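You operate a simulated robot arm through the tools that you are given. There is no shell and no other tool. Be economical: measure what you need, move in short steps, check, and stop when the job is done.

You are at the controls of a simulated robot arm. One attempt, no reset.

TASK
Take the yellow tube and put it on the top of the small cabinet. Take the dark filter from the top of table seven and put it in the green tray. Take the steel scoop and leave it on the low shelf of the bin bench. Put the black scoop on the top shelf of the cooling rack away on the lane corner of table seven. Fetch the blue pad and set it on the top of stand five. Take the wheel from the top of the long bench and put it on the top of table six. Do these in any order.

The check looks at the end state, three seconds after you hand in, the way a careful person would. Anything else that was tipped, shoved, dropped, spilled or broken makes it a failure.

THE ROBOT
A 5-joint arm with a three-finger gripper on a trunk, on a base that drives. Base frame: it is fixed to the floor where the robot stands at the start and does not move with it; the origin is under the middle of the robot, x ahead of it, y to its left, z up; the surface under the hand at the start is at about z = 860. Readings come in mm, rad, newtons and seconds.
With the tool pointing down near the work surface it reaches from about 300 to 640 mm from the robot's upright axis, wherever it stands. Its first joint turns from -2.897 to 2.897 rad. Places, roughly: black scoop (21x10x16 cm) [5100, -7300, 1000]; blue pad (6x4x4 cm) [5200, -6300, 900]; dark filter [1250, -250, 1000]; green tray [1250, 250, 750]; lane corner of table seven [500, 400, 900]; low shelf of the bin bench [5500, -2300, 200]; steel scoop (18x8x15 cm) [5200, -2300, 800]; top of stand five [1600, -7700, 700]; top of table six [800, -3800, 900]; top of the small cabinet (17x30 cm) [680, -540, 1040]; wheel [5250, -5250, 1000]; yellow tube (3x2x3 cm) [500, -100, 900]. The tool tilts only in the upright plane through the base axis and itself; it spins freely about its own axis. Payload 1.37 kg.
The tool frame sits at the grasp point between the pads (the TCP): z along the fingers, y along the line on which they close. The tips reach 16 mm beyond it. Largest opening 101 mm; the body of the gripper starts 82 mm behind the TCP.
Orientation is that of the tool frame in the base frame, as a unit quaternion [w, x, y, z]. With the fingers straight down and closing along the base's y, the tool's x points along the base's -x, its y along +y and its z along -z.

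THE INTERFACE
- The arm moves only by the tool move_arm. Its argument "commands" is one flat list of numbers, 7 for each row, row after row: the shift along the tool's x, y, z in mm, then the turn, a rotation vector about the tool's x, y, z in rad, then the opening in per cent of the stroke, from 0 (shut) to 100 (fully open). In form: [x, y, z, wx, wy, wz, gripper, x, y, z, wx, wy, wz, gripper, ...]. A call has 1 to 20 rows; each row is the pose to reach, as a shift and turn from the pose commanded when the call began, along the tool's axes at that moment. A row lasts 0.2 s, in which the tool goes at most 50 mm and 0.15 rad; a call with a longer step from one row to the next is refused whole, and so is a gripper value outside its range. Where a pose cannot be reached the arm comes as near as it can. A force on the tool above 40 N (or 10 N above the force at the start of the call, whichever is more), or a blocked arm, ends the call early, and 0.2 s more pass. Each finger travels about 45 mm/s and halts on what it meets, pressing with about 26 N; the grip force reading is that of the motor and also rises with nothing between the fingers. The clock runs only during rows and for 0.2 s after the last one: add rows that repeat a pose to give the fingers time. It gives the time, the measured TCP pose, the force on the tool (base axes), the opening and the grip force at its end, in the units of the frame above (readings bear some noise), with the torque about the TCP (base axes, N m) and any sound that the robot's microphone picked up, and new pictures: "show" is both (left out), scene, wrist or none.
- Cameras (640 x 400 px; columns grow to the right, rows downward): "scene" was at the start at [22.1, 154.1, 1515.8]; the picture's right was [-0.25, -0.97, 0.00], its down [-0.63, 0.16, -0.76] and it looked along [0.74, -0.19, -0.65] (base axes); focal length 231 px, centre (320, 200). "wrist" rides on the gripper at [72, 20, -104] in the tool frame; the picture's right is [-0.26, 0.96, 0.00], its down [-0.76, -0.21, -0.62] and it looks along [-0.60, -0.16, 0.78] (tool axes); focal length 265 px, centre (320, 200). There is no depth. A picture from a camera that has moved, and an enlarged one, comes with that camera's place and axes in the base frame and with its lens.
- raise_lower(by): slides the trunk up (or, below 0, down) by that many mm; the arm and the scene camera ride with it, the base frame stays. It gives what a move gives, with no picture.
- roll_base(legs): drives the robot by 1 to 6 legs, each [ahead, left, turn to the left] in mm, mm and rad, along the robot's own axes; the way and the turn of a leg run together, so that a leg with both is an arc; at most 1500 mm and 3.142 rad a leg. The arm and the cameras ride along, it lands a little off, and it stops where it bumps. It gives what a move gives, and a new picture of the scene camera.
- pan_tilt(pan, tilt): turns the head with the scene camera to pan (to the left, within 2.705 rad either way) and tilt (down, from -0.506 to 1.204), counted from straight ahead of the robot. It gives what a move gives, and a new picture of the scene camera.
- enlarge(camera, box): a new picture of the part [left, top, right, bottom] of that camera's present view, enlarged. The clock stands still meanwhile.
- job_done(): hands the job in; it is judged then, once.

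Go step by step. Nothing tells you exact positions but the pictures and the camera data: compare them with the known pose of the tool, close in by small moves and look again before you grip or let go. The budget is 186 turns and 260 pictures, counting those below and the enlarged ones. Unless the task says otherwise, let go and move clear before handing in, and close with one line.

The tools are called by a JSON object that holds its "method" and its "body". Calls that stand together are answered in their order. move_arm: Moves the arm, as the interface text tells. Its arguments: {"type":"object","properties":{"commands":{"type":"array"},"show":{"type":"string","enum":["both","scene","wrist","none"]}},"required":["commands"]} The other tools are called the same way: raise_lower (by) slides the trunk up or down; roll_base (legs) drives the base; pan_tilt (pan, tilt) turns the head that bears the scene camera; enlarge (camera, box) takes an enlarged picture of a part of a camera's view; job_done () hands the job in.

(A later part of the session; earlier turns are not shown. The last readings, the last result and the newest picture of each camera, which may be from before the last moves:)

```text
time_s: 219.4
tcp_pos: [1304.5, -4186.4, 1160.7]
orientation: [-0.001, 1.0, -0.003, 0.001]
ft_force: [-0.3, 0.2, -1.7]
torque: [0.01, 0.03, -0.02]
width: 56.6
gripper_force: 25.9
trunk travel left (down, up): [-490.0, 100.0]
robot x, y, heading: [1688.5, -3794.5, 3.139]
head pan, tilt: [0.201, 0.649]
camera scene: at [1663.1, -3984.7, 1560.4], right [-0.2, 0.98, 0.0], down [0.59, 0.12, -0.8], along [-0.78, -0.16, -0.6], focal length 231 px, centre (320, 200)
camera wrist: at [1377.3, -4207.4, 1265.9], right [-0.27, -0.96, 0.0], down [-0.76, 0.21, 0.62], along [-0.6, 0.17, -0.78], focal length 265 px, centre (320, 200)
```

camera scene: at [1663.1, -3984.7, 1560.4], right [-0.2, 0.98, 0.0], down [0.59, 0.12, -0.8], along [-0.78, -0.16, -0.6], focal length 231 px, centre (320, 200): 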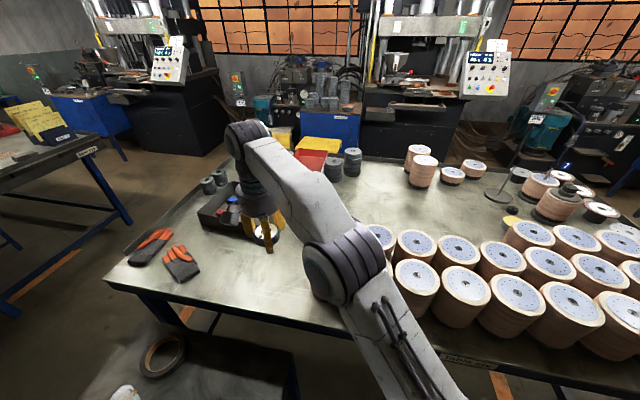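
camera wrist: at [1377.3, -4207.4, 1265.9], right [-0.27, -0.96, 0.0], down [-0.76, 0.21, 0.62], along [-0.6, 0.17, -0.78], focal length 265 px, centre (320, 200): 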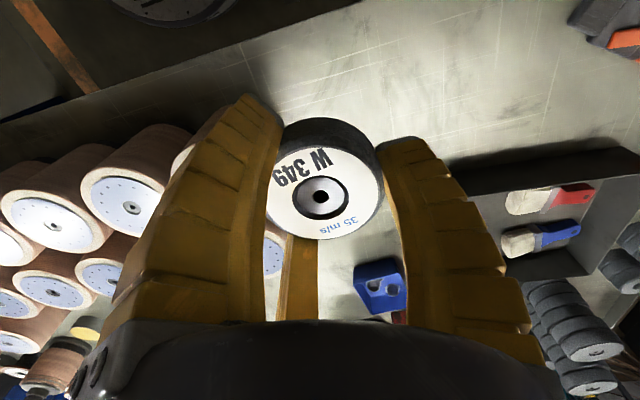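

I shift 40 mm further onto the table and descend part-way.

{"method": "move_arm", "body": {"commands": [-20, 7, 0, 0, 0, 0, 38, -40, 14, 40, 0, 0, 0, 38, -40, 14, 85, 0, 0, 0, 38, -40, 14, 130, 0, 0, 0, 38, -40, 14, 175, 0, 0, 0, 38, -40, 14, 220, 0, 0, 0, 38, -40, 14, 240, 0, 0, 0, 38, -40, 14, 240, 0, 0, 0, 38]}}

{"method": "enlarge", "body": {"camera": "scene", "box": [180, 160, 380, 300]}}

```text
time_s: 221.2
tcp_pos: [1263.4, -4199.3, 920.9]
orientation: [-0.001, 1.0, -0.003, 0.002]
ft_force: [-0.3, 0.1, -0.9]
torque: [0.02, 0.01, 0.0]
width: 56.9
gripper_force: 26.2
out of reach, approached as far as the arm can: row 1, 2
trunk travel left (down, up): [-490.0, 100.0]
robot x, y, heading: [1688.3, -3788.6, 3.138]
head pan, tilt: [0.201, 0.649]
camera scene: at [1663.0, -3984.9, 1560.3], right [-0.2, 0.98, 0.0], down [0.59, 0.12, -0.8], along [-0.78, -0.16, -0.6], focal length 231 px, centre (320, 200)
camera wrist: at [1337.0, -4220.4, 1025.8], right [-0.27, -0.96, 0.0], down [-0.76, 0.21, 0.62], along [-0.6, 0.17, -0.78], focal length 265 px, centre (320, 200)
```

scene: 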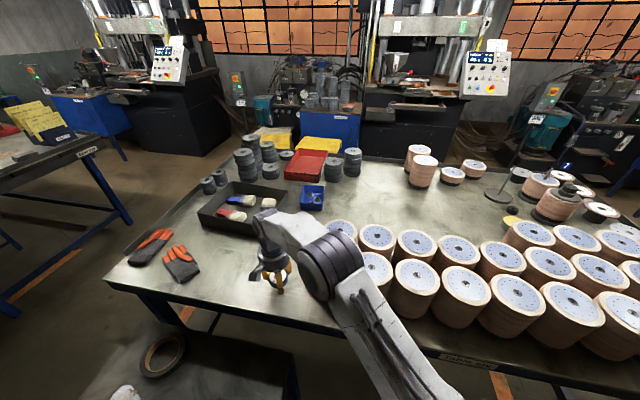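
wrist: 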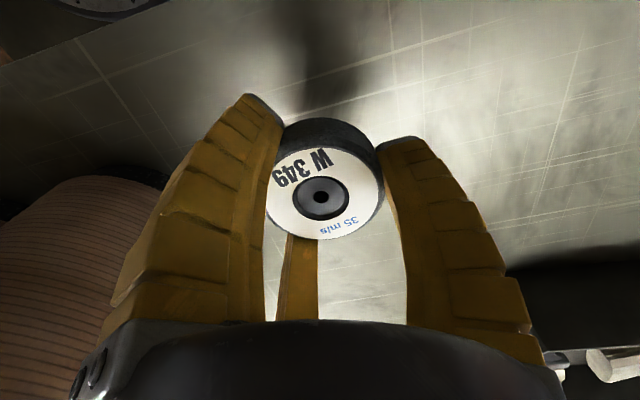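

```text
2.86 times, centred on (280, 230) of scene
camera zoom: at [1663.0, -3984.9, 1560.3], right [-0.2, 0.98, 0.0], down [0.59, 0.12, -0.8], along [-0.78, -0.16, -0.6], focal length 660 px, centre (434, 114)
```

zoom: 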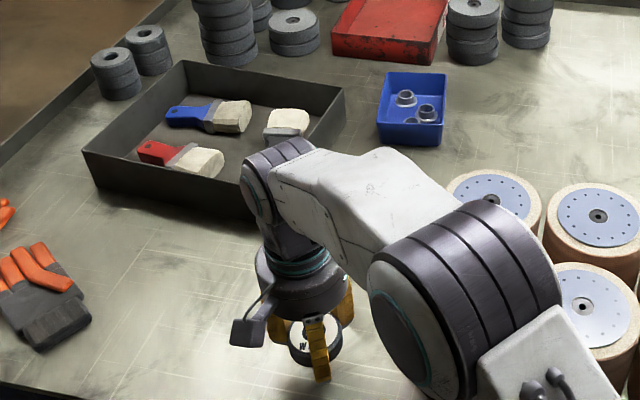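

{"method": "move_arm", "body": {"commands": [0, 0, 15, 0, 0, 0, 38, 0, 0, 26, 0, 0, 0, 38, 0, 0, 28, 0, 0, 0, 38], "show": "none"}}

{"method": "move_arm", "body": {"commands": [0, 0, 2, 0, 0, 0, 38, 0, 0, 4, 0, 0, 0, 38], "show": "none"}}

{"method": "move_arm", "body": {"commands": [0, 0, 2, 0, 0, 0, 38, 0, 0, 4, 0, 0, 0, 38], "show": "none"}}

```text
time_s: 222.0
tcp_pos: [1264.9, -4200.8, 894.0]
orientation: [-0.001, 1.0, -0.003, 0.0]
ft_force: [0.1, -0.8, -1.1]
torque: [0.0, 0.04, 0.0]
width: 56.5
gripper_force: 25.9
trunk travel left (down, up): [-490.0, 100.0]
robot x, y, heading: [1685.9, -3791.9, 3.142]
head pan, tilt: [0.201, 0.649]
```

```text
time_s: 222.6
tcp_pos: [1263.9, -4200.9, 889.6]
orientation: [0.0, 1.0, -0.002, 0.0]
ft_force: [0.2, 0.4, -1.0]
torque: [-0.03, 0.01, 0.02]
width: 56.8
gripper_force: 26.4
trunk travel left (down, up): [-490.0, 100.0]
robot x, y, heading: [1688.5, -3791.3, 3.135]
head pan, tilt: [0.201, 0.649]
```

```text
time_s: 223.2
tcp_pos: [1263.2, -4201.3, 885.0]
orientation: [-0.001, 1.0, -0.003, 0.001]
ft_force: [0.6, -1.2, -1.1]
torque: [-0.04, 0.0, 0.0]
width: 56.6
gripper_force: 26.6
trunk travel left (down, up): [-490.0, 100.0]
robot x, y, heading: [1687.5, -3791.6, 3.137]
head pan, tilt: [0.201, 0.649]
```

{"method": "move_arm", "body": {"commands": [0, 0, 2, 0, 0, 0, 38, 0, 0, 3, 0, 0, 0, 38], "show": "none"}}

{"method": "move_arm", "body": {"commands": [0, 0, 2, 0, 0, 0, 38, 0, 0, 3, 0, 0, 0, 38], "show": "none"}}

```text
time_s: 223.8
tcp_pos: [1264.7, -4201.5, 883.2]
orientation: [-0.001, 1.0, -0.002, 0.0]
ft_force: [-0.5, -0.1, -1.0]
torque: [0.02, 0.01, 0.01]
width: 56.6
gripper_force: 25.7
trunk travel left (down, up): [-490.0, 100.0]
robot x, y, heading: [1687.4, -3791.8, 3.137]
head pan, tilt: [0.201, 0.649]
```

```text
time_s: 224.4
tcp_pos: [1265.6, -4202.4, 879.3]
orientation: [-0.001, 1.0, -0.003, 0.001]
ft_force: [-0.1, -0.2, -0.9]
torque: [0.03, -0.03, -0.03]
width: 56.6
gripper_force: 26.2
trunk travel left (down, up): [-490.0, 100.0]
robot x, y, heading: [1690.8, -3792.7, 3.14]
head pan, tilt: [0.201, 0.649]
```

{"method": "move_arm", "body": {"commands": [0, 0, 1, 0, 0, 0, 38, 0, 0, 2, 0, 0, 0, 38], "show": "none"}}

{"method": "move_arm", "body": {"commands": [0, 0, 1, 0, 0, 0, 38, 0, 0, 2, 0, 0, 0, 38], "show": "wrist"}}

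```text
time_s: 225.0
tcp_pos: [1263.8, -4202.2, 877.8]
orientation: [-0.001, 1.0, -0.002, 0.0]
ft_force: [-0.8, -1.0, -1.9]
torque: [-0.01, 0.02, -0.02]
width: 56.8
gripper_force: 26.3
trunk travel left (down, up): [-490.0, 100.0]
robot x, y, heading: [1685.3, -3794.0, 3.14]
head pan, tilt: [0.201, 0.649]
```

```text
time_s: 225.6
tcp_pos: [1264.2, -4202.1, 876.6]
orientation: [0.0, 1.0, -0.002, 0.0]
ft_force: [0.4, 0.8, -0.3]
torque: [-0.01, -0.04, -0.01]
width: 56.6
gripper_force: 25.6
trunk travel left (down, up): [-490.0, 100.0]
robot x, y, heading: [1687.7, -3794.6, 3.14]
head pan, tilt: [0.201, 0.649]
camera wrist: at [1337.4, -4222.0, 980.7], right [-0.27, -0.96, 0.0], down [-0.76, 0.21, 0.62], along [-0.6, 0.17, -0.78], focal length 265 px, centre (320, 200)
```

wrist: 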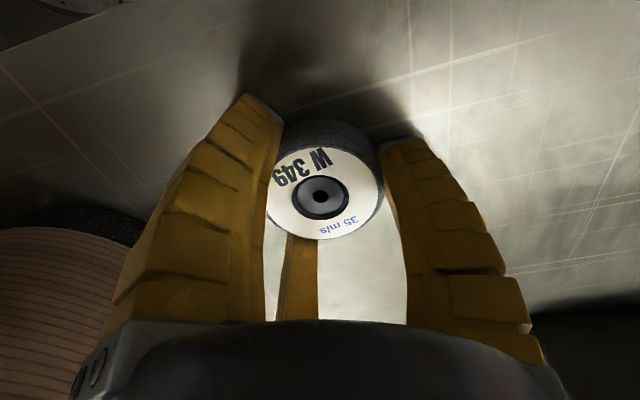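

{"method": "move_arm", "body": {"commands": [0, 0, 2, 0, 0, 0, 38, 0, 0, 2, 0, 0, 0, 38], "show": "none"}}

{"method": "move_arm", "body": {"commands": [0, 0, 2, 0, 0, 0, 38, 0, 0, 2, 0, 0, 0, 38], "show": "none"}}

```text
time_s: 226.2
tcp_pos: [1264.1, -4202.2, 876.2]
orientation: [0.001, 1.0, -0.002, -0.001]
ft_force: [-1.2, -1.8, 11.6]
torque: [-0.06, -0.31, -0.02]
width: 57.0
gripper_force: 26.3
trunk travel left (down, up): [-490.0, 100.0]
robot x, y, heading: [1687.4, -3793.8, 3.142]
head pan, tilt: [0.201, 0.649]
```

```text
time_s: 226.8
tcp_pos: [1264.8, -4201.7, 876.1]
orientation: [0.003, 1.0, -0.003, -0.003]
ft_force: [-2.6, -3.6, 27.8]
torque: [0.19, -0.36, 0.0]
width: 57.0
gripper_force: 25.3
trunk travel left (down, up): [-490.0, 100.0]
robot x, y, heading: [1687.3, -3789.2, 3.14]
head pan, tilt: [0.201, 0.649]
```

Firm contact at z≈876. I ease up 3 mm while opening, then rise clear.

{"method": "move_arm", "body": {"commands": [0, 0, -3, 0, 0, 0, 38, 0, 0, -3, 0, 0, 0, 62, 0, 0, -3, 0, 0, 0, 80, 0, 0, -3, 0, 0, 0, 80, 0, 0, -40, 0, 0, 0, 80, 0, 0, -85, 0, 0, 0, 80, 0, 0, -130, 0, 0, 0, 80, 0, 0, -175, 0, 0, 0, 80, 0, 0, -220, 0, 0, 0, 80, 20, 0, -260, 0, 0, 0, 80, 40, -25, -280, 0, 0, 0, 80, 50, -70, -280, 0, 0, 0, 80, 50, -115, -280, 0, 0, 0, 80, 50, -160, -280, 0, 0, 0, 80, 50, -205, -280, 0, 0, 0, 80, 50, -250, -280, 0, 0, 0, 80, 50, -295, -280, 0, 0, 0, 80, 50, -340, -280, 0, 0, 0, 80, 60, -385, -280, 0, 0, 0, 100]}}

{"method": "enlarge", "body": {"camera": "scene", "box": [180, 160, 380, 300]}}

```text
time_s: 230.8
tcp_pos: [1327.7, -3816.5, 1153.5]
orientation: [0.0, 1.0, -0.003, 0.0]
ft_force: [-0.5, -0.5, 0.2]
torque: [-0.02, 0.0, 0.02]
width: 100.6
gripper_force: 0.0
trunk travel left (down, up): [-490.0, 100.0]
robot x, y, heading: [1686.3, -3789.1, 3.135]
head pan, tilt: [0.201, 0.649]
camera scene: at [1663.6, -3984.1, 1560.4], right [-0.2, 0.98, 0.0], down [0.59, 0.12, -0.8], along [-0.78, -0.16, -0.6], focal length 231 px, centre (320, 200)
camera wrist: at [1399.3, -3836.5, 1258.5], right [-0.27, -0.96, 0.0], down [-0.76, 0.21, 0.62], along [-0.6, 0.17, -0.78], focal length 265 px, centre (320, 200)
```

scene: 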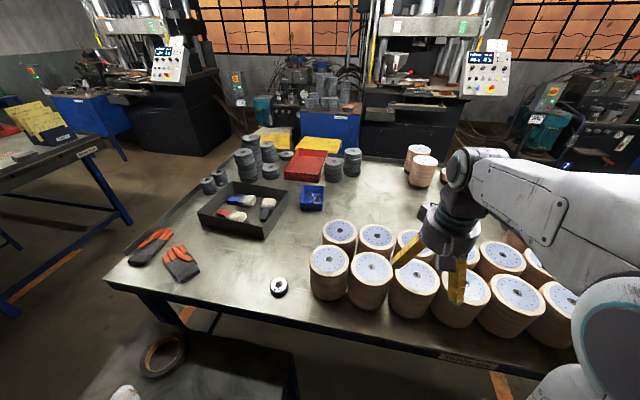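
wrist: 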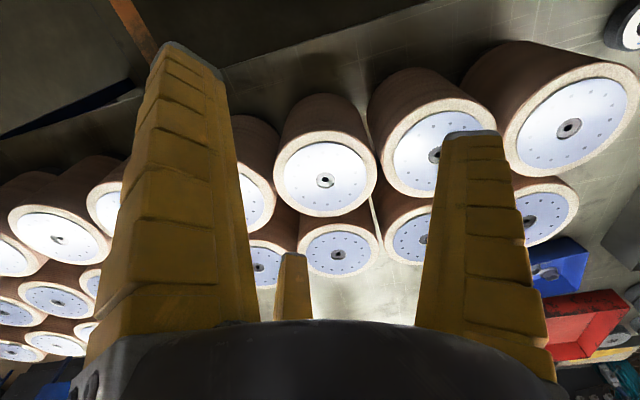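

```text
2.86 times, centred on (280, 230) of scene
camera zoom: at [1663.6, -3984.1, 1560.4], right [-0.2, 0.98, 0.0], down [0.59, 0.12, -0.8], along [-0.78, -0.16, -0.6], focal length 660 px, centre (434, 114)
```

zoom: 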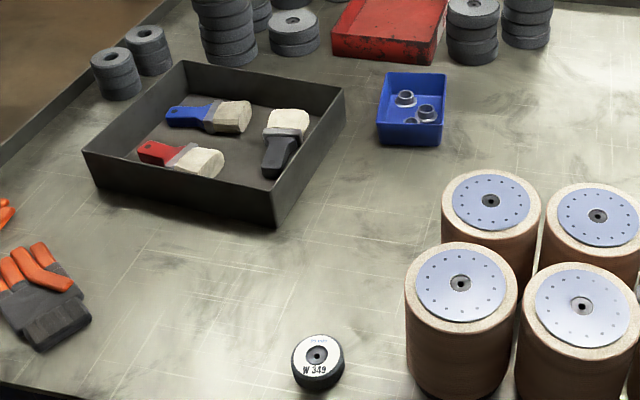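

The wheel sits on table six. Now the blue pad at the right end of the long bench: back off, turn, and drive over.

{"method": "roll_base", "body": {"legs": [[-500, 0, 0], [0, 0, 2.256], [1500, 0, 0], [1500, 0, 0], [100, 0, 0.886]]}}

{"method": "pan_tilt", "body": {"pan": -0.2, "tilt": 0.6}}

```text
time_s: 255.5
tcp_pos: [4594.4, -6075.1, 1154.7]
orientation: [-0.001, -0.013, 1.0, -0.001]
ft_force: [-0.9, -0.1, 0.0]
torque: [0.04, -0.01, 0.0]
width: 100.8
gripper_force: 0.1
trunk travel left (down, up): [-490.0, 100.0]
robot x, y, heading: [4238.4, -6114.8, 0.033]
head pan, tilt: [0.201, 0.649]
camera scene: at [4252.0, -5920.2, 1560.3], right [0.23, -0.97, 0.0], down [-0.59, -0.14, -0.8], along [0.78, 0.18, -0.6], focal length 231 px, centre (320, 200)
```

scene: 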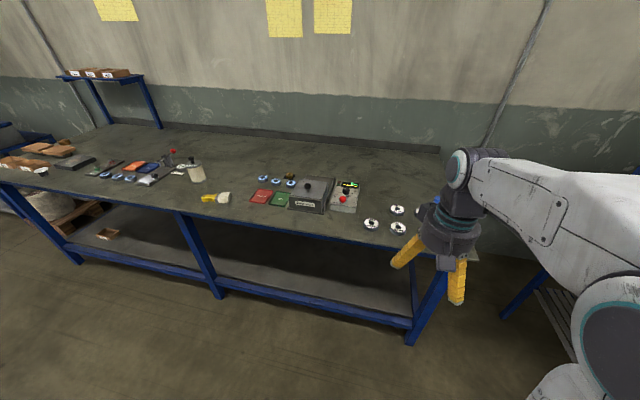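

```text
time_s: 256.4
tcp_pos: [4594.4, -6075.2, 1153.2]
orientation: [-0.001, -0.013, 1.0, 0.0]
ft_force: [0.0, -0.1, 0.0]
torque: [-0.03, 0.02, -0.02]
width: 100.7
gripper_force: 0.0
trunk travel left (down, up): [-490.0, 100.0]
robot x, y, heading: [4234.8, -6114.7, 0.03]
head pan, tilt: [-0.201, 0.6]
camera scene: at [4254.6, -5955.0, 1564.6], right [-0.17, -0.99, 0.0], down [-0.56, 0.09, -0.83], along [0.81, -0.14, -0.56], focal length 231 px, centre (320, 200)
```

scene: 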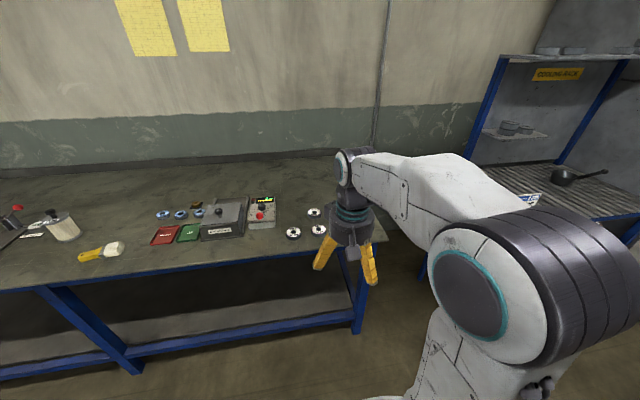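

{"method": "roll_base", "body": {"legs": [[340, -60, -0.03]]}}

{"method": "enlarge", "body": {"camera": "wrist", "box": [0, 0, 640, 400]}}

{"method": "pan_tilt", "body": {"pan": -0.9, "tilt": 0.7}}

```text
time_s: 258.6
tcp_pos: [4934.3, -6139.8, 1153.8]
orientation: [-0.001, 0.001, 1.0, 0.0]
ft_force: [0.0, 0.3, 0.3]
torque: [0.0, -0.01, -0.02]
width: 100.6
gripper_force: 0.0
trunk travel left (down, up): [-490.0, 100.0]
robot x, y, heading: [4571.4, -6170.3, 0.006]
head pan, tilt: [-0.201, 0.6]
camera scene: at [4598.7, -6010.7, 1564.6], right [-0.2, -0.98, 0.0], down [-0.55, 0.11, -0.82], along [0.81, -0.16, -0.57], focal length 231 px, centre (320, 200)
```

scene: 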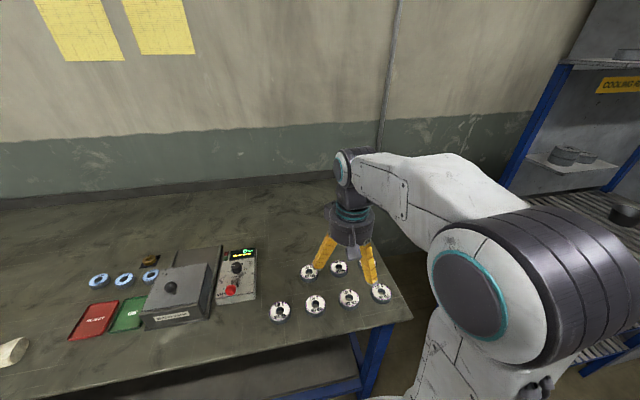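

```text
1.00 times, centred on (320, 200) of wrist (not enlarged: the box is as wide or as high as the picture)
camera zoom: at [4863.5, -6120.9, 1258.3], right [0.27, 0.96, 0.0], down [0.76, -0.21, 0.62], along [0.6, -0.16, -0.79], focal length 265 px, centre (320, 200)
```

zoom: 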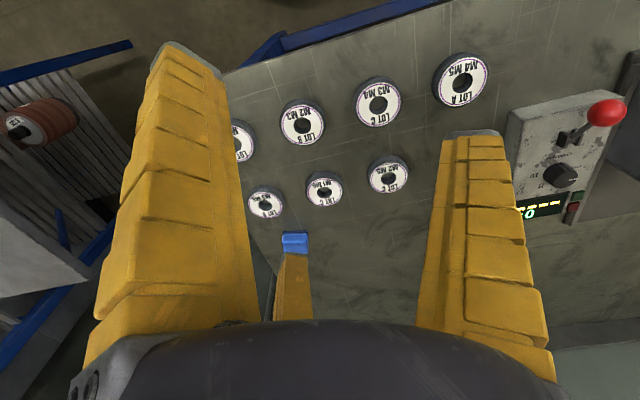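

```text
time_s: 259.7
tcp_pos: [4933.8, -6141.4, 1153.3]
orientation: [-0.001, 0.001, 1.0, -0.001]
ft_force: [-0.2, 1.4, -0.9]
torque: [-0.01, 0.01, 0.0]
width: 100.4
gripper_force: 0.1
trunk travel left (down, up): [-490.0, 100.0]
robot x, y, heading: [4568.6, -6170.2, 0.003]
head pan, tilt: [-0.901, 0.7]
camera scene: at [4564.3, -6059.6, 1556.0], right [-0.78, -0.62, 0.0], down [-0.4, 0.5, -0.77], along [0.48, -0.6, -0.64], focal length 231 px, centre (320, 200)
```

scene: 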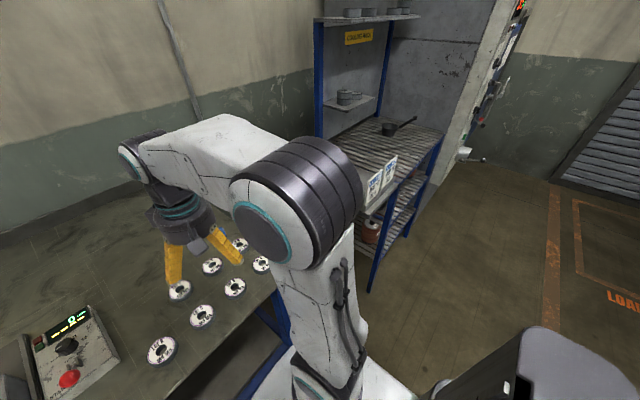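

The blue pad is near (5225, −6270), behind the small wheels. I move up a little and bring the hand over it, keeping above the wheels.

{"method": "roll_base", "body": {"legs": [[52, -40, 0]]}}

{"method": "move_arm", "body": {"commands": [-40, -15, 20, 0, 0, 0, 90, -80, -30, 40, 0, 0, 0, 80, -120, -45, 60, 0, 0, 0, 80, -160, -60, 80, 0, 0, 0, 80, -200, -75, 100, 0, 0, 0, 80, -235, -85, 130, 0, 0, 0, 80, -235, -85, 150, 0, 0, 0, 80, -235, -85, 150, 0, 0, 0, 80]}}

```text
time_s: 260.7
tcp_pos: [4986.1, -6180.3, 1153.0]
orientation: [-0.001, 0.001, 1.0, 0.0]
ft_force: [0.0, 0.4, -0.3]
torque: [-0.01, 0.04, -0.01]
width: 100.5
gripper_force: 0.0
trunk travel left (down, up): [-490.0, 100.0]
robot x, y, heading: [4624.3, -6208.2, 0.004]
head pan, tilt: [-0.901, 0.7]
camera scene: at [4616.6, -6100.0, 1556.1], right [-0.78, -0.62, 0.0], down [-0.4, 0.5, -0.76], along [0.48, -0.6, -0.64], focal length 231 px, centre (320, 200)
```

scene: 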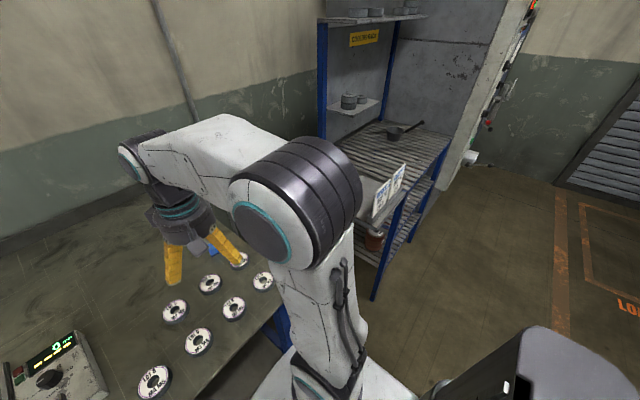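

```text
time_s: 262.5
tcp_pos: [5219.5, -6264.7, 1003.9]
orientation: [0.0, 0.001, 1.0, 0.0]
ft_force: [0.0, 0.3, 1.2]
torque: [0.02, 0.02, 0.0]
width: 83.1
gripper_force: 1.9
trunk travel left (down, up): [-490.0, 100.0]
robot x, y, heading: [4621.6, -6208.0, 0.007]
head pan, tilt: [-0.901, 0.7]
camera scene: at [4615.5, -6099.2, 1556.0], right [-0.78, -0.62, 0.0], down [-0.4, 0.5, -0.77], along [0.48, -0.6, -0.64], focal length 231 px, centre (320, 200)
camera wrist: at [5148.4, -6244.5, 1107.9], right [0.27, 0.96, 0.0], down [0.76, -0.21, 0.62], along [0.6, -0.16, -0.79], focal length 265 px, centre (320, 200)
```

scene: 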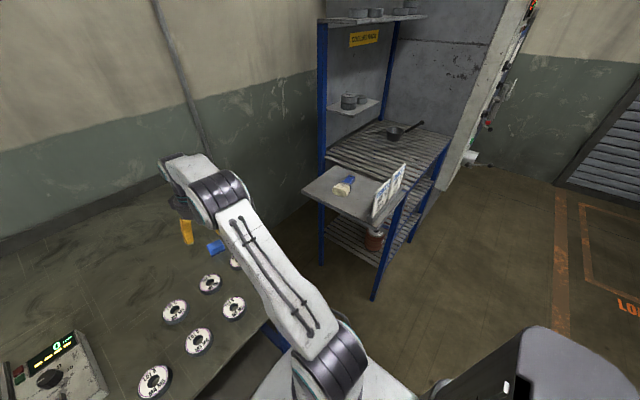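
wrist: 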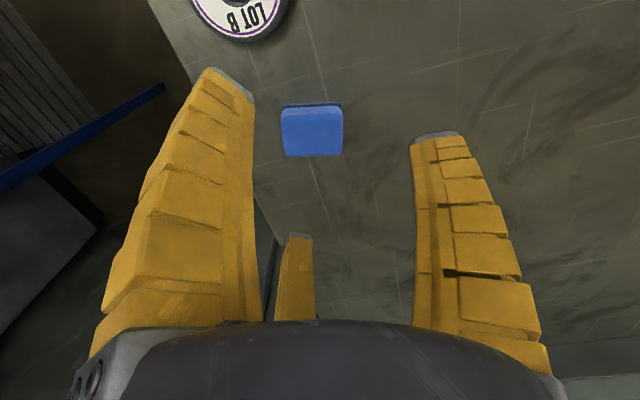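

The pad lies at about (5240, −6275), yawed ~15°. I turn the tool to match and descend.

{"method": "move_arm", "body": {"commands": [-10, -5, 30, 0, 0, 0.135, 85, -20, -11, 60, 0, 0, 0.27, 85, -20, -11, 90, 0, 0, 0.27, 85, -20, -11, 100, 0, 0, 0.27, 85, -20, -11, 100, 0, 0, 0.27, 85], "show": "wrist"}}

```text
time_s: 263.7
tcp_pos: [5241.3, -6275.9, 903.4]
orientation: [0.0, 0.135, 0.991, 0.0]
ft_force: [-0.5, 0.1, 0.2]
torque: [-0.01, -0.02, 0.01]
width: 87.2
gripper_force: 1.5
trunk travel left (down, up): [-490.0, 100.0]
robot x, y, heading: [4626.9, -6209.4, 0.004]
head pan, tilt: [-0.901, 0.7]
camera wrist: at [5177.6, -6237.4, 1007.8], right [0.51, 0.86, 0.0], down [0.67, -0.4, 0.62], along [0.53, -0.32, -0.78], focal length 265 px, centre (320, 200)
```

wrist: 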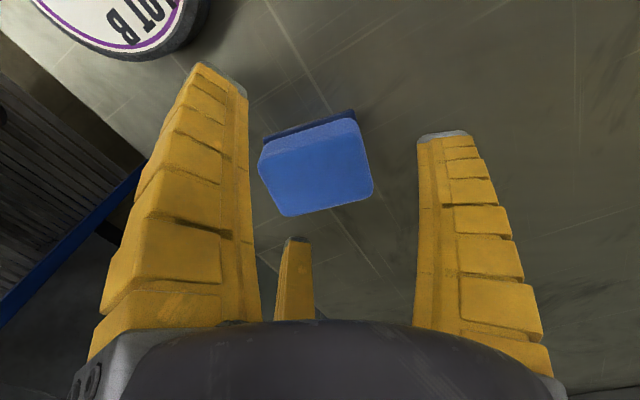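

{"method": "move_arm", "body": {"commands": [5, 0, 8, 0, 0, -0.12, 85, 8, 1, 15, 0, 0, -0.12, 85, 8, 1, 17, 0, 0, -0.12, 85, 8, 1, 17, 0, 0, -0.12, 85], "show": "wrist"}}

```text
time_s: 264.7
tcp_pos: [5232.9, -6272.6, 886.6]
orientation: [0.0, 0.075, 0.997, 0.001]
ft_force: [-0.9, -0.3, 0.5]
torque: [-0.02, -0.01, 0.02]
width: 87.5
gripper_force: 1.2
trunk travel left (down, up): [-490.0, 100.0]
robot x, y, heading: [4621.8, -6209.0, -0.001]
head pan, tilt: [-0.901, 0.7]
camera wrist: at [5165.3, -6242.5, 990.7], right [0.41, 0.91, 0.0], down [0.72, -0.32, 0.62], along [0.57, -0.25, -0.78], focal length 265 px, centre (320, 200)
```

wrist: 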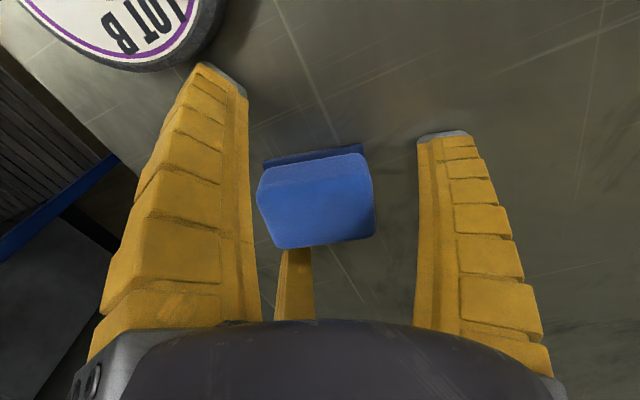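

Aligned; closing on the pad.

{"method": "move_arm", "body": {"commands": [0, 0, 0, 0, 0, 0, 68, 0, 0, 0, 0, 0, 0, 52, 0, 0, 0, 0, 0, 0, 40, 0, 0, 0, 0, 0, 0, 38, 0, 0, 0, 0, 0, 0, 38], "show": "wrist"}}

```text
time_s: 265.9
tcp_pos: [5232.5, -6271.9, 886.7]
orientation: [0.0, 0.076, 0.997, 0.0]
ft_force: [-0.5, 0.3, 3.7]
torque: [0.12, -0.08, 0.01]
width: 42.1
gripper_force: 25.6
trunk travel left (down, up): [-490.0, 100.0]
robot x, y, heading: [4621.4, -6206.5, 0.005]
head pan, tilt: [-0.901, 0.7]
camera wrist: at [5165.3, -6242.5, 991.5], right [0.41, 0.91, 0.0], down [0.72, -0.32, 0.62], along [0.57, -0.25, -0.78], focal length 265 px, centre (320, 200)
```

wrist: 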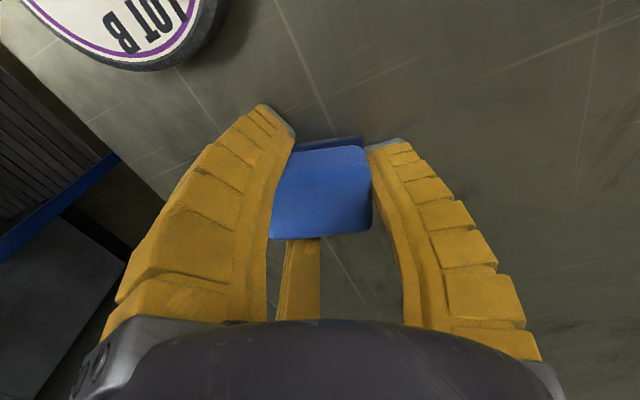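

Held at 42 mm. Lift and retract.

{"method": "move_arm", "body": {"commands": [0, 0, -15, 0, 0, 0, 30, 0, 0, -45, 0, 0, 0, 30, 0, 0, -90, 0, 0, 0, 30, 0, 0, -135, 0, 0, 0, 30, 0, 0, -180, 0, 0, 0, 30, 40, 5, -205, 0, 0, -0.05, 30, 80, 15, -230, 0, 0, -0.1, 30, 120, 20, -250, 0, 0, -0.15, 30, 160, 25, -265, 0, 0, -0.15, 30, 200, 35, -275, 0, 0, -0.15, 30, 240, 45, -275, 0, 0, -0.15, 30], "show": "wrist"}}

{"method": "enlarge", "body": {"camera": "scene", "box": [290, 60, 490, 250]}}

```text
time_s: 268.3
tcp_pos: [4998.8, -6193.1, 1161.8]
orientation: [-0.001, 0.0, 1.0, -0.001]
ft_force: [0.0, 0.1, -0.5]
torque: [-0.03, -0.01, -0.01]
width: 40.9
gripper_force: 26.2
trunk travel left (down, up): [-490.0, 100.0]
robot x, y, heading: [4622.2, -6205.5, 0.004]
head pan, tilt: [-0.901, 0.7]
camera wrist: at [4929.2, -6172.8, 1266.8], right [0.26, 0.96, 0.0], down [0.76, -0.21, 0.62], along [0.6, -0.16, -0.78], focal length 265 px, centre (320, 200)
```

wrist: 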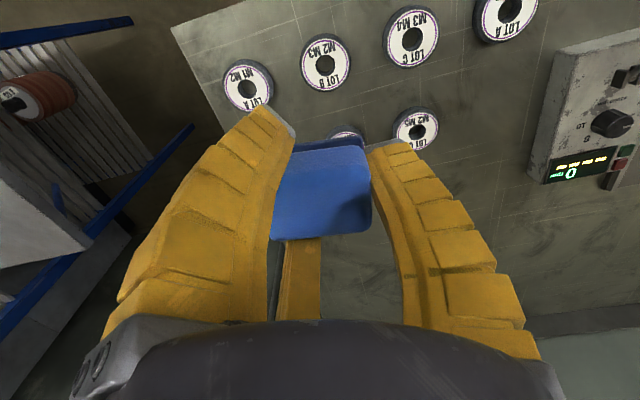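

```text
2.11 times, centred on (390, 155) of scene
camera zoom: at [4614.4, -6099.0, 1556.0], right [-0.78, -0.62, 0.0], down [-0.4, 0.5, -0.77], along [0.48, -0.6, -0.64], focal length 486 px, centre (173, 295)
```

zoom: 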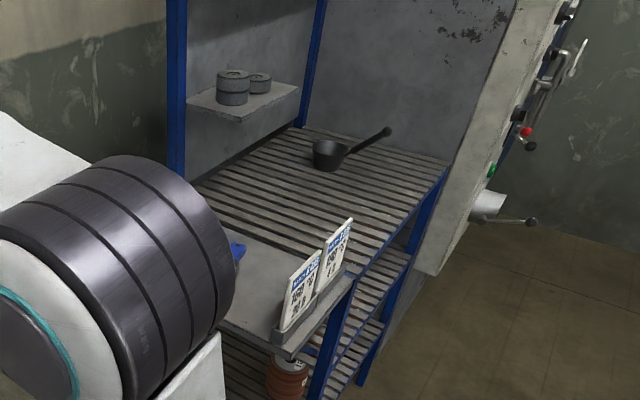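

The pad is held. I back off and turn toward stand five at about (1600, −7700).

{"method": "roll_base", "body": {"legs": [[-650, 0, 0], [0, 0, -2.55]]}}

{"method": "pan_tilt", "body": {"pan": 0.0, "tilt": 0.5}}

```text
time_s: 277.9
tcp_pos: [3663.0, -6437.9, 1163.0]
orientation: [-0.001, 0.954, 0.299, 0.0]
ft_force: [-0.3, 0.2, -0.8]
torque: [-0.05, -0.03, -0.01]
width: 40.6
gripper_force: 26.0
trunk travel left (down, up): [-490.0, 100.0]
robot x, y, heading: [3966.3, -6212.0, -2.528]
head pan, tilt: [-0.901, 0.7]
camera scene: at [4033.9, -6295.2, 1556.0], right [0.29, 0.96, 0.0], down [0.62, -0.18, -0.76], along [-0.73, 0.22, -0.64], focal length 231 px, centre (320, 200)
```

scene: 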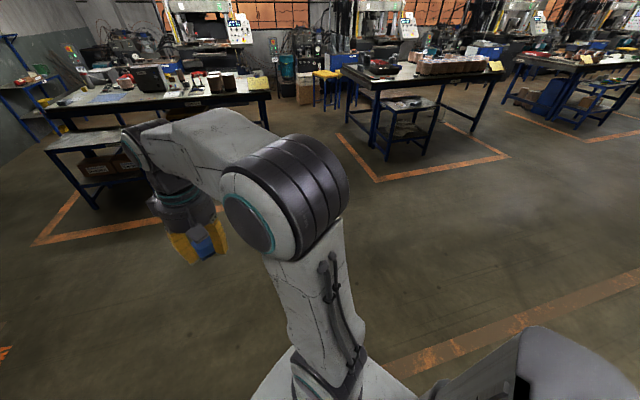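

```text
time_s: 279.1
tcp_pos: [3663.1, -6438.4, 1162.2]
orientation: [-0.001, 0.955, 0.298, 0.0]
ft_force: [0.6, 0.2, -0.4]
torque: [0.01, -0.01, 0.04]
width: 40.2
gripper_force: 25.6
trunk travel left (down, up): [-490.0, 100.0]
robot x, y, heading: [3968.4, -6206.9, -2.529]
head pan, tilt: [0.0, 0.499]
camera scene: at [4040.7, -6371.6, 1573.7], right [-0.57, 0.82, 0.0], down [0.39, 0.27, -0.88], along [-0.72, -0.5, -0.48], focal length 231 px, centre (320, 200)
```

scene: 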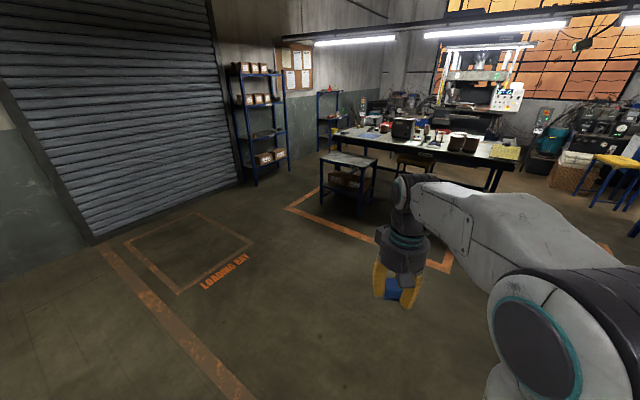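

Stand five is the low bench by table five, top empty. I drive there and face it.

{"method": "roll_base", "body": {"legs": [[1500, 0, 0], [330, 0, 0], [0, 0, -0.613], [0, 280, 0]]}}

{"method": "pan_tilt", "body": {"pan": 0.0, "tilt": 0.7}}

```text
time_s: 291.6
tcp_pos: [2076.9, -7560.1, 1162.4]
orientation: [-0.001, 1.0, -0.005, 0.0]
ft_force: [-0.7, -0.1, -0.9]
torque: [0.04, 0.02, 0.03]
width: 40.6
gripper_force: 26.3
trunk travel left (down, up): [-490.0, 100.0]
robot x, y, heading: [2458.1, -7548.1, 3.139]
head pan, tilt: [0.0, 0.499]
camera scene: at [2423.5, -7724.7, 1573.6], right [0.01, 1.0, 0.0], down [0.48, 0.0, -0.88], along [-0.88, 0.01, -0.48], focal length 231 px, centre (320, 200)
```

scene: 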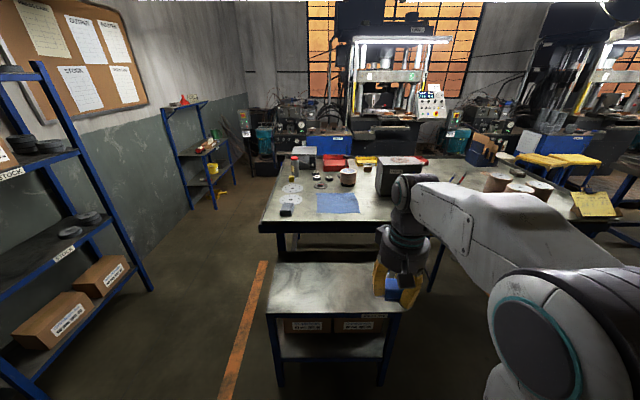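

```text
time_s: 292.4
tcp_pos: [2077.7, -7559.5, 1162.4]
orientation: [0.0, 1.0, -0.005, 0.002]
ft_force: [0.8, 0.5, 0.2]
torque: [0.03, 0.02, -0.04]
width: 40.4
gripper_force: 25.9
trunk travel left (down, up): [-490.0, 100.0]
robot x, y, heading: [2457.8, -7548.2, 3.136]
head pan, tilt: [0.0, 0.7]
camera scene: at [2429.5, -7723.9, 1556.0], right [0.01, 1.0, 0.0], down [0.64, 0.0, -0.77], along [-0.77, 0.0, -0.64], focal length 231 px, centre (320, 200)
```

scene: 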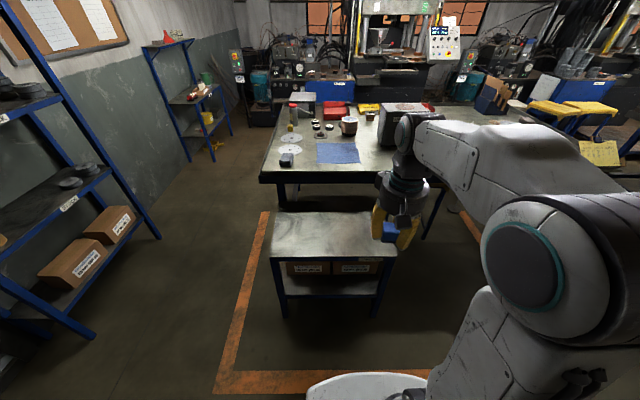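

I move up to the stand (top ~x 1500–1800, y −7930–−7390) and lower the trunk by 200 mm.

{"method": "roll_base", "body": {"legs": [[320, 60, 0]]}}

{"method": "raise_lower", "body": {"by": -200}}

{"method": "move_arm", "body": {"commands": [-30, 10, 30, 0, 0, 0, 30, -55, 20, 65, 0, 0, 0, 30, -55, 20, 105, 0, 0, 0, 30, -55, 20, 140, 0, 0, 0, 30, -55, 20, 140, 0, 0, 0, 30]}}

```text
time_s: 294.5
tcp_pos: [1753.9, -7615.8, 1162.0]
orientation: [0.0, 1.0, -0.007, 0.001]
ft_force: [0.0, 0.4, -0.6]
torque: [0.01, -0.03, 0.03]
width: 40.5
gripper_force: 25.8
trunk travel left (down, up): [-490.0, 100.0]
robot x, y, heading: [2132.9, -7611.4, 3.129]
head pan, tilt: [0.0, 0.7]
camera scene: at [2106.0, -7781.6, 1556.0], right [0.01, 1.0, 0.0], down [0.64, -0.01, -0.76], along [-0.76, 0.01, -0.64], focal length 231 px, centre (320, 200)
```

scene: 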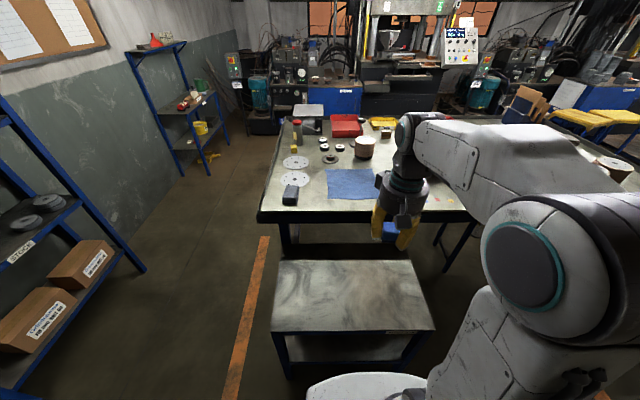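

```text
time_s: 296.7
tcp_pos: [1754.9, -7616.0, 961.1]
orientation: [0.0, 1.0, -0.007, 0.001]
ft_force: [0.4, 0.4, -0.3]
torque: [0.0, -0.01, -0.03]
width: 40.2
gripper_force: 26.0
trunk travel left (down, up): [-290.0, 300.0]
robot x, y, heading: [2132.4, -7608.4, 3.13]
head pan, tilt: [0.0, 0.7]
```

```text
time_s: 297.9
tcp_pos: [1700.4, -7635.9, 821.0]
orientation: [0.0, 1.0, -0.007, 0.0]
ft_force: [1.3, -0.5, 0.0]
torque: [0.01, 0.0, 0.02]
width: 40.7
gripper_force: 25.4
trunk travel left (down, up): [-290.0, 300.0]
robot x, y, heading: [2134.8, -7609.7, 3.135]
head pan, tilt: [0.0, 0.7]
camera scene: at [2106.6, -7781.4, 1356.0], right [0.01, 1.0, 0.0], down [0.64, -0.01, -0.76], along [-0.76, 0.01, -0.64], focal length 231 px, centre (320, 200)
camera wrist: at [1772.5, -7655.4, 926.2], right [-0.28, -0.96, 0.0], down [-0.75, 0.22, 0.62], along [-0.59, 0.17, -0.79], focal length 265 px, centre (320, 200)
```

scene: 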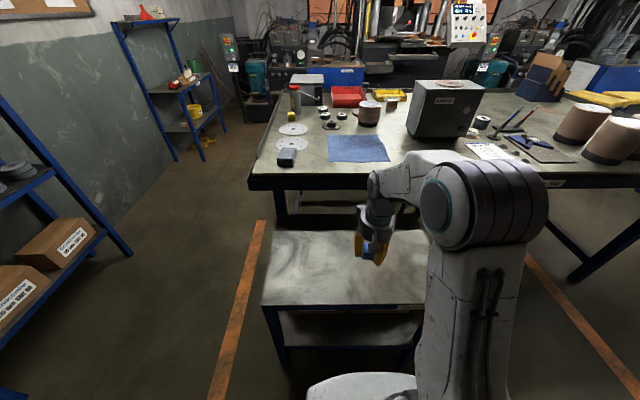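
wrist: 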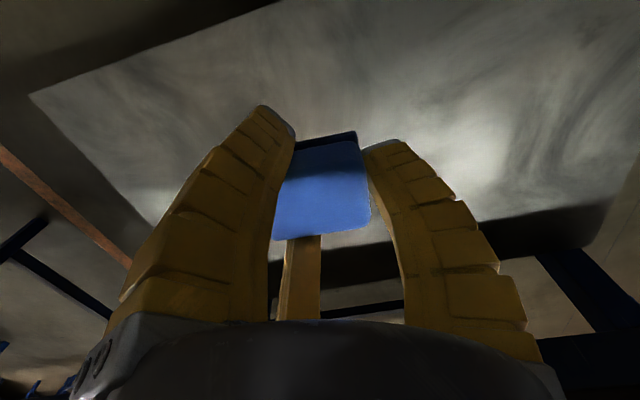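

{"method": "enlarge", "body": {"camera": "scene", "box": [240, 200, 460, 350]}}

```text
2.67 times, centred on (350, 275) of scene
camera zoom: at [2106.6, -7781.4, 1356.0], right [0.01, 1.0, 0.0], down [0.64, -0.01, -0.76], along [-0.76, 0.01, -0.64], focal length 616 px, centre (240, 0)
```

zoom: 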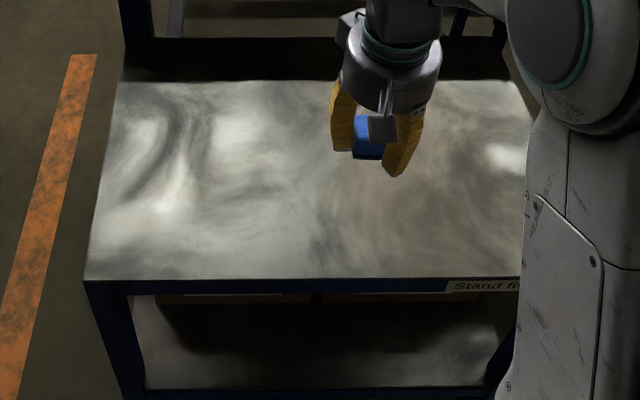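

The stand's top is at z≈640. I lower to just above it and step down.

{"method": "move_arm", "body": {"commands": [-10, 0, 45, 0, 0, 0, 30, -20, 0, 90, 0, 0, 0, 30, -20, 0, 130, 0, 0, 0, 30, -20, 0, 145, 0, 0, 0, 30, -20, 0, 150, 0, 0, 0, 30, -20, 0, 150, 0, 0, 0, 30], "show": "wrist"}}

{"method": "move_arm", "body": {"commands": [0, 0, 3, 0, 0, 0, 30, 0, 0, 5, 0, 0, 0, 30], "show": "none"}}

{"method": "move_arm", "body": {"commands": [0, 0, 2, 0, 0, 0, 30, 0, 0, 4, 0, 0, 0, 30], "show": "none"}}

```text
time_s: 299.4
tcp_pos: [1679.9, -7634.8, 675.7]
orientation: [0.0, 1.0, -0.006, -0.003]
ft_force: [6.3, 0.8, 25.3]
torque: [0.32, -0.23, -0.09]
width: 42.6
gripper_force: 26.1
trunk travel left (down, up): [-290.0, 300.0]
robot x, y, heading: [2130.3, -7607.5, 3.13]
head pan, tilt: [0.0, 0.7]
stopped in row 6: the force on the tool passed its limit at 41 N (the readings are from after the stop); the commanded pose is now the measured one
camera wrist: at [1753.3, -7654.8, 779.9], right [-0.28, -0.96, 0.0], down [-0.75, 0.22, 0.63], along [-0.6, 0.17, -0.78], focal length 265 px, centre (320, 200)
```

wrist: 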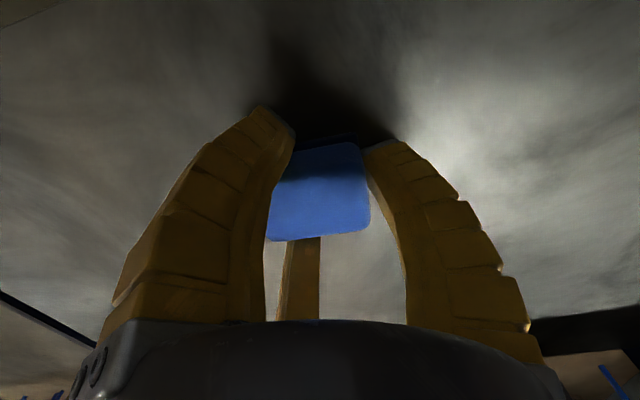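

```text
time_s: 299.8
tcp_pos: [1680.1, -7635.4, 675.7]
orientation: [0.0, 1.0, -0.007, -0.005]
ft_force: [8.7, -0.2, 24.5]
torque: [0.33, -0.28, -0.06]
width: 42.5
gripper_force: 25.8
trunk travel left (down, up): [-290.0, 300.0]
robot x, y, heading: [2134.5, -7603.6, 3.133]
head pan, tilt: [0.0, 0.7]
stopped in row 1: the force on the tool passed its limit at 43 N (the readings are from after the stop); the commanded pose is now the measured one
```

```text
time_s: 300.2
tcp_pos: [1680.3, -7635.4, 676.5]
orientation: [0.0, 1.0, -0.007, -0.004]
ft_force: [6.7, 0.0, 25.4]
torque: [0.26, -0.27, -0.06]
width: 42.1
gripper_force: 25.8
trunk travel left (down, up): [-290.0, 300.0]
robot x, y, heading: [2135.4, -7607.7, 3.131]
head pan, tilt: [0.0, 0.7]
stopped in row 2: the force on the tool passed its limit at 43 N (the readings are from after the stop); the commanded pose is now the measured one
```

Contact at z≈676. I ease up 2 mm, open, and rise.

{"method": "move_arm", "body": {"commands": [0, 0, -2, 0, 0, 0, 35, 0, 0, -2, 0, 0, 0, 50, 0, 0, -2, 0, 0, 0, 65, 0, 0, -2, 0, 0, 0, 70, 0, 0, -30, 0, 0, 0, 70, 0, 0, -75, 0, 0, 0, 70, 0, 0, -120, 0, 0, 0, 70, 0, 0, -165, 0, 0, 0, 70, 40, 0, -190, 0, 0, 0, 70, 80, 0, -215, 0, 0, 0, 100], "show": "both"}}

```text
time_s: 302.4
tcp_pos: [1760.4, -7636.5, 889.1]
orientation: [0.0, 1.0, -0.008, -0.003]
ft_force: [-0.2, -0.8, 0.3]
torque: [0.01, -0.01, -0.02]
width: 100.7
gripper_force: 0.1
trunk travel left (down, up): [-290.0, 300.0]
robot x, y, heading: [2129.6, -7604.1, 3.136]
head pan, tilt: [0.0, 0.7]
camera scene: at [2107.5, -7781.3, 1356.0], right [0.01, 1.0, 0.0], down [0.64, -0.01, -0.77], along [-0.77, 0.01, -0.64], focal length 231 px, centre (320, 200)
camera wrist: at [1834.2, -7655.8, 993.0], right [-0.28, -0.96, 0.0], down [-0.75, 0.22, 0.63], along [-0.6, 0.17, -0.78], focal length 265 px, centre (320, 200)
```

scene: 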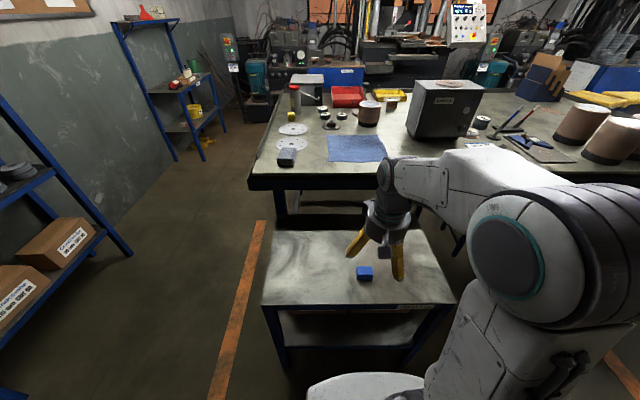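
wrist: 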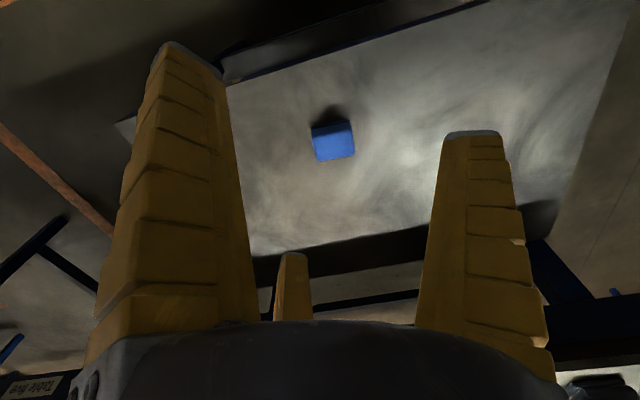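

The blue pad sits on stand five. Last item: the black scoop on the cooling rack. I back off, raise the trunk, turn and drive over.

{"method": "roll_base", "body": {"legs": [[-500, 0, 0], [0, 0, 3.14], [1400, 150, 0]]}}

{"method": "raise_lower", "body": {"by": 300}}

{"method": "pan_tilt", "body": {"pan": 0.0, "tilt": 0.6}}

```text
time_s: 319.4
tcp_pos: [4411.0, -7393.3, 890.1]
orientation: [0.003, -0.01, 1.0, 0.001]
ft_force: [-0.1, -0.5, 0.6]
torque: [0.01, 0.01, 0.02]
width: 100.3
gripper_force: 0.1
trunk travel left (down, up): [-290.0, 300.0]
robot x, y, heading: [4036.1, -7434.4, 0.025]
head pan, tilt: [0.0, 0.7]
camera scene: at [4058.5, -7259.0, 1356.0], right [0.02, -1.0, 0.0], down [-0.64, -0.02, -0.76], along [0.76, 0.02, -0.64], focal length 231 px, centre (320, 200)
```

scene: 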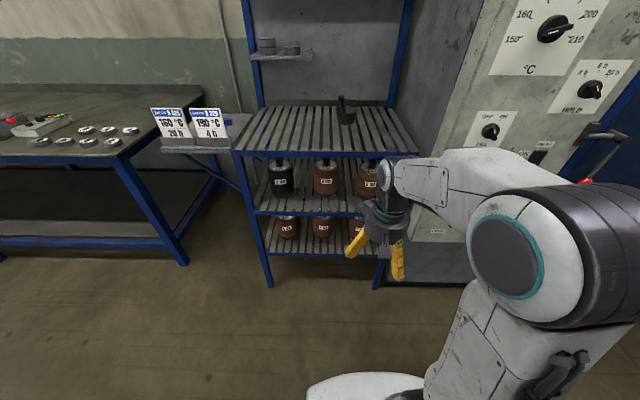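

```text
time_s: 322.4
tcp_pos: [4410.3, -7393.5, 1187.7]
orientation: [0.004, -0.009, 1.0, 0.0]
ft_force: [-0.4, -0.7, 0.5]
torque: [0.01, 0.0, 0.02]
width: 100.3
gripper_force: 0.0
trunk travel left (down, up): [-590.0, 0.0]
robot x, y, heading: [4040.3, -7434.8, 0.026]
head pan, tilt: [0.0, 0.7]
```

```text
time_s: 323.0
tcp_pos: [4409.6, -7393.5, 1189.8]
orientation: [0.003, -0.01, 1.0, 0.0]
ft_force: [-0.6, 0.4, 0.0]
torque: [-0.03, -0.02, 0.03]
width: 100.7
gripper_force: 0.1
trunk travel left (down, up): [-590.0, 0.0]
robot x, y, heading: [4039.0, -7432.9, 0.025]
head pan, tilt: [0.0, 0.6]
camera scene: at [4061.9, -7258.9, 1664.6], right [0.02, -1.0, 0.0], down [-0.57, -0.01, -0.82], along [0.82, 0.02, -0.57], focal length 231 px, centre (320, 200)
```

scene: 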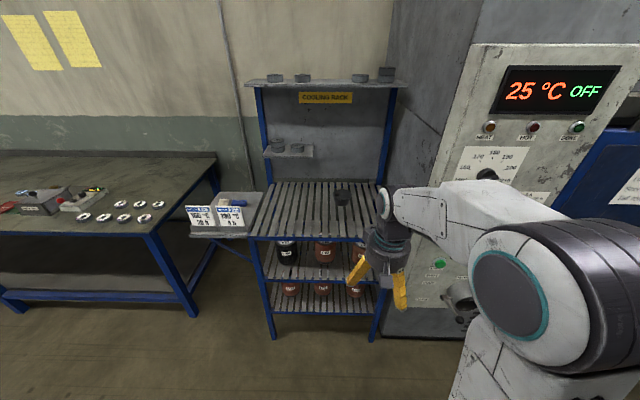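

The scoop is on the slatted deck under the "COOLING RACK" sign, seen end-on near y≈−7385. I approach and align.

{"method": "roll_base", "body": {"legs": [[0, 0, -0.025], [450, 45, 0]]}}

{"method": "enlarge", "body": {"camera": "scene", "box": [270, 130, 430, 250]}}

{"method": "enlarge", "body": {"camera": "wrist", "box": [0, 0, 640, 400]}}

```text
time_s: 326.1
tcp_pos: [4864.2, -7358.1, 1188.2]
orientation: [0.004, 0.003, 1.0, 0.0]
ft_force: [0.0, 0.1, 0.2]
torque: [-0.03, 0.02, -0.02]
width: 100.6
gripper_force: 0.0
trunk travel left (down, up): [-590.0, 0.0]
robot x, y, heading: [4489.5, -7388.4, -0.001]
head pan, tilt: [0.0, 0.6]
camera scene: at [4518.5, -7214.9, 1664.6], right [0.0, -1.0, 0.0], down [-0.57, 0.0, -0.82], along [0.82, 0.0, -0.57], focal length 231 px, centre (320, 200)
```

scene: 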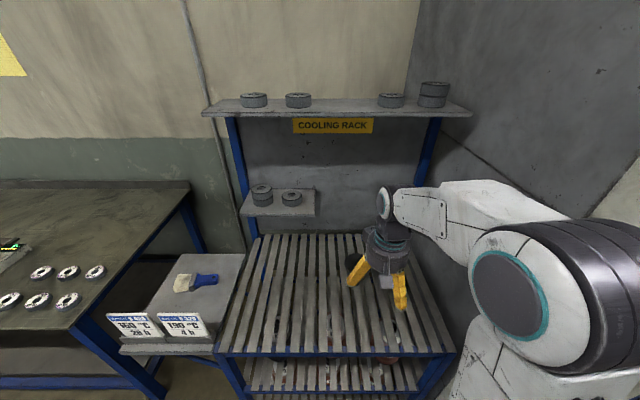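

```text
3.33 times, centred on (350, 190) of scene
camera zoom: at [4518.5, -7214.9, 1664.6], right [0.0, -1.0, 0.0], down [-0.57, 0.0, -0.82], along [0.82, 0.0, -0.57], focal length 770 px, centre (220, 233)
```

zoom: 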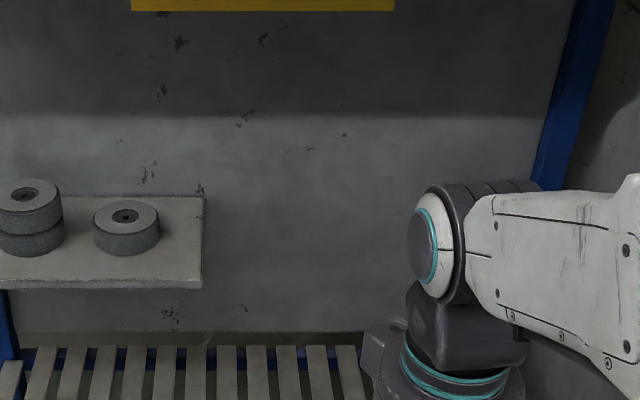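

```text
1.00 times, centred on (320, 200) of wrist (not enlarged: the box is as wide or as high as the picture)
camera zoom: at [4791.5, -7337.0, 1292.5], right [0.27, 0.96, 0.0], down [0.75, -0.21, 0.63], along [0.6, -0.17, -0.78], focal length 265 px, centre (320, 200)
```

zoom: 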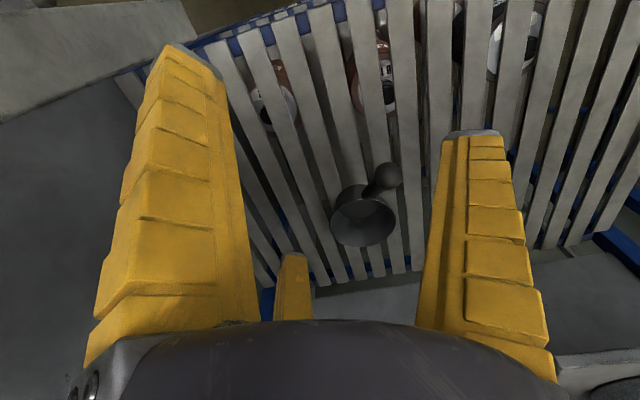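

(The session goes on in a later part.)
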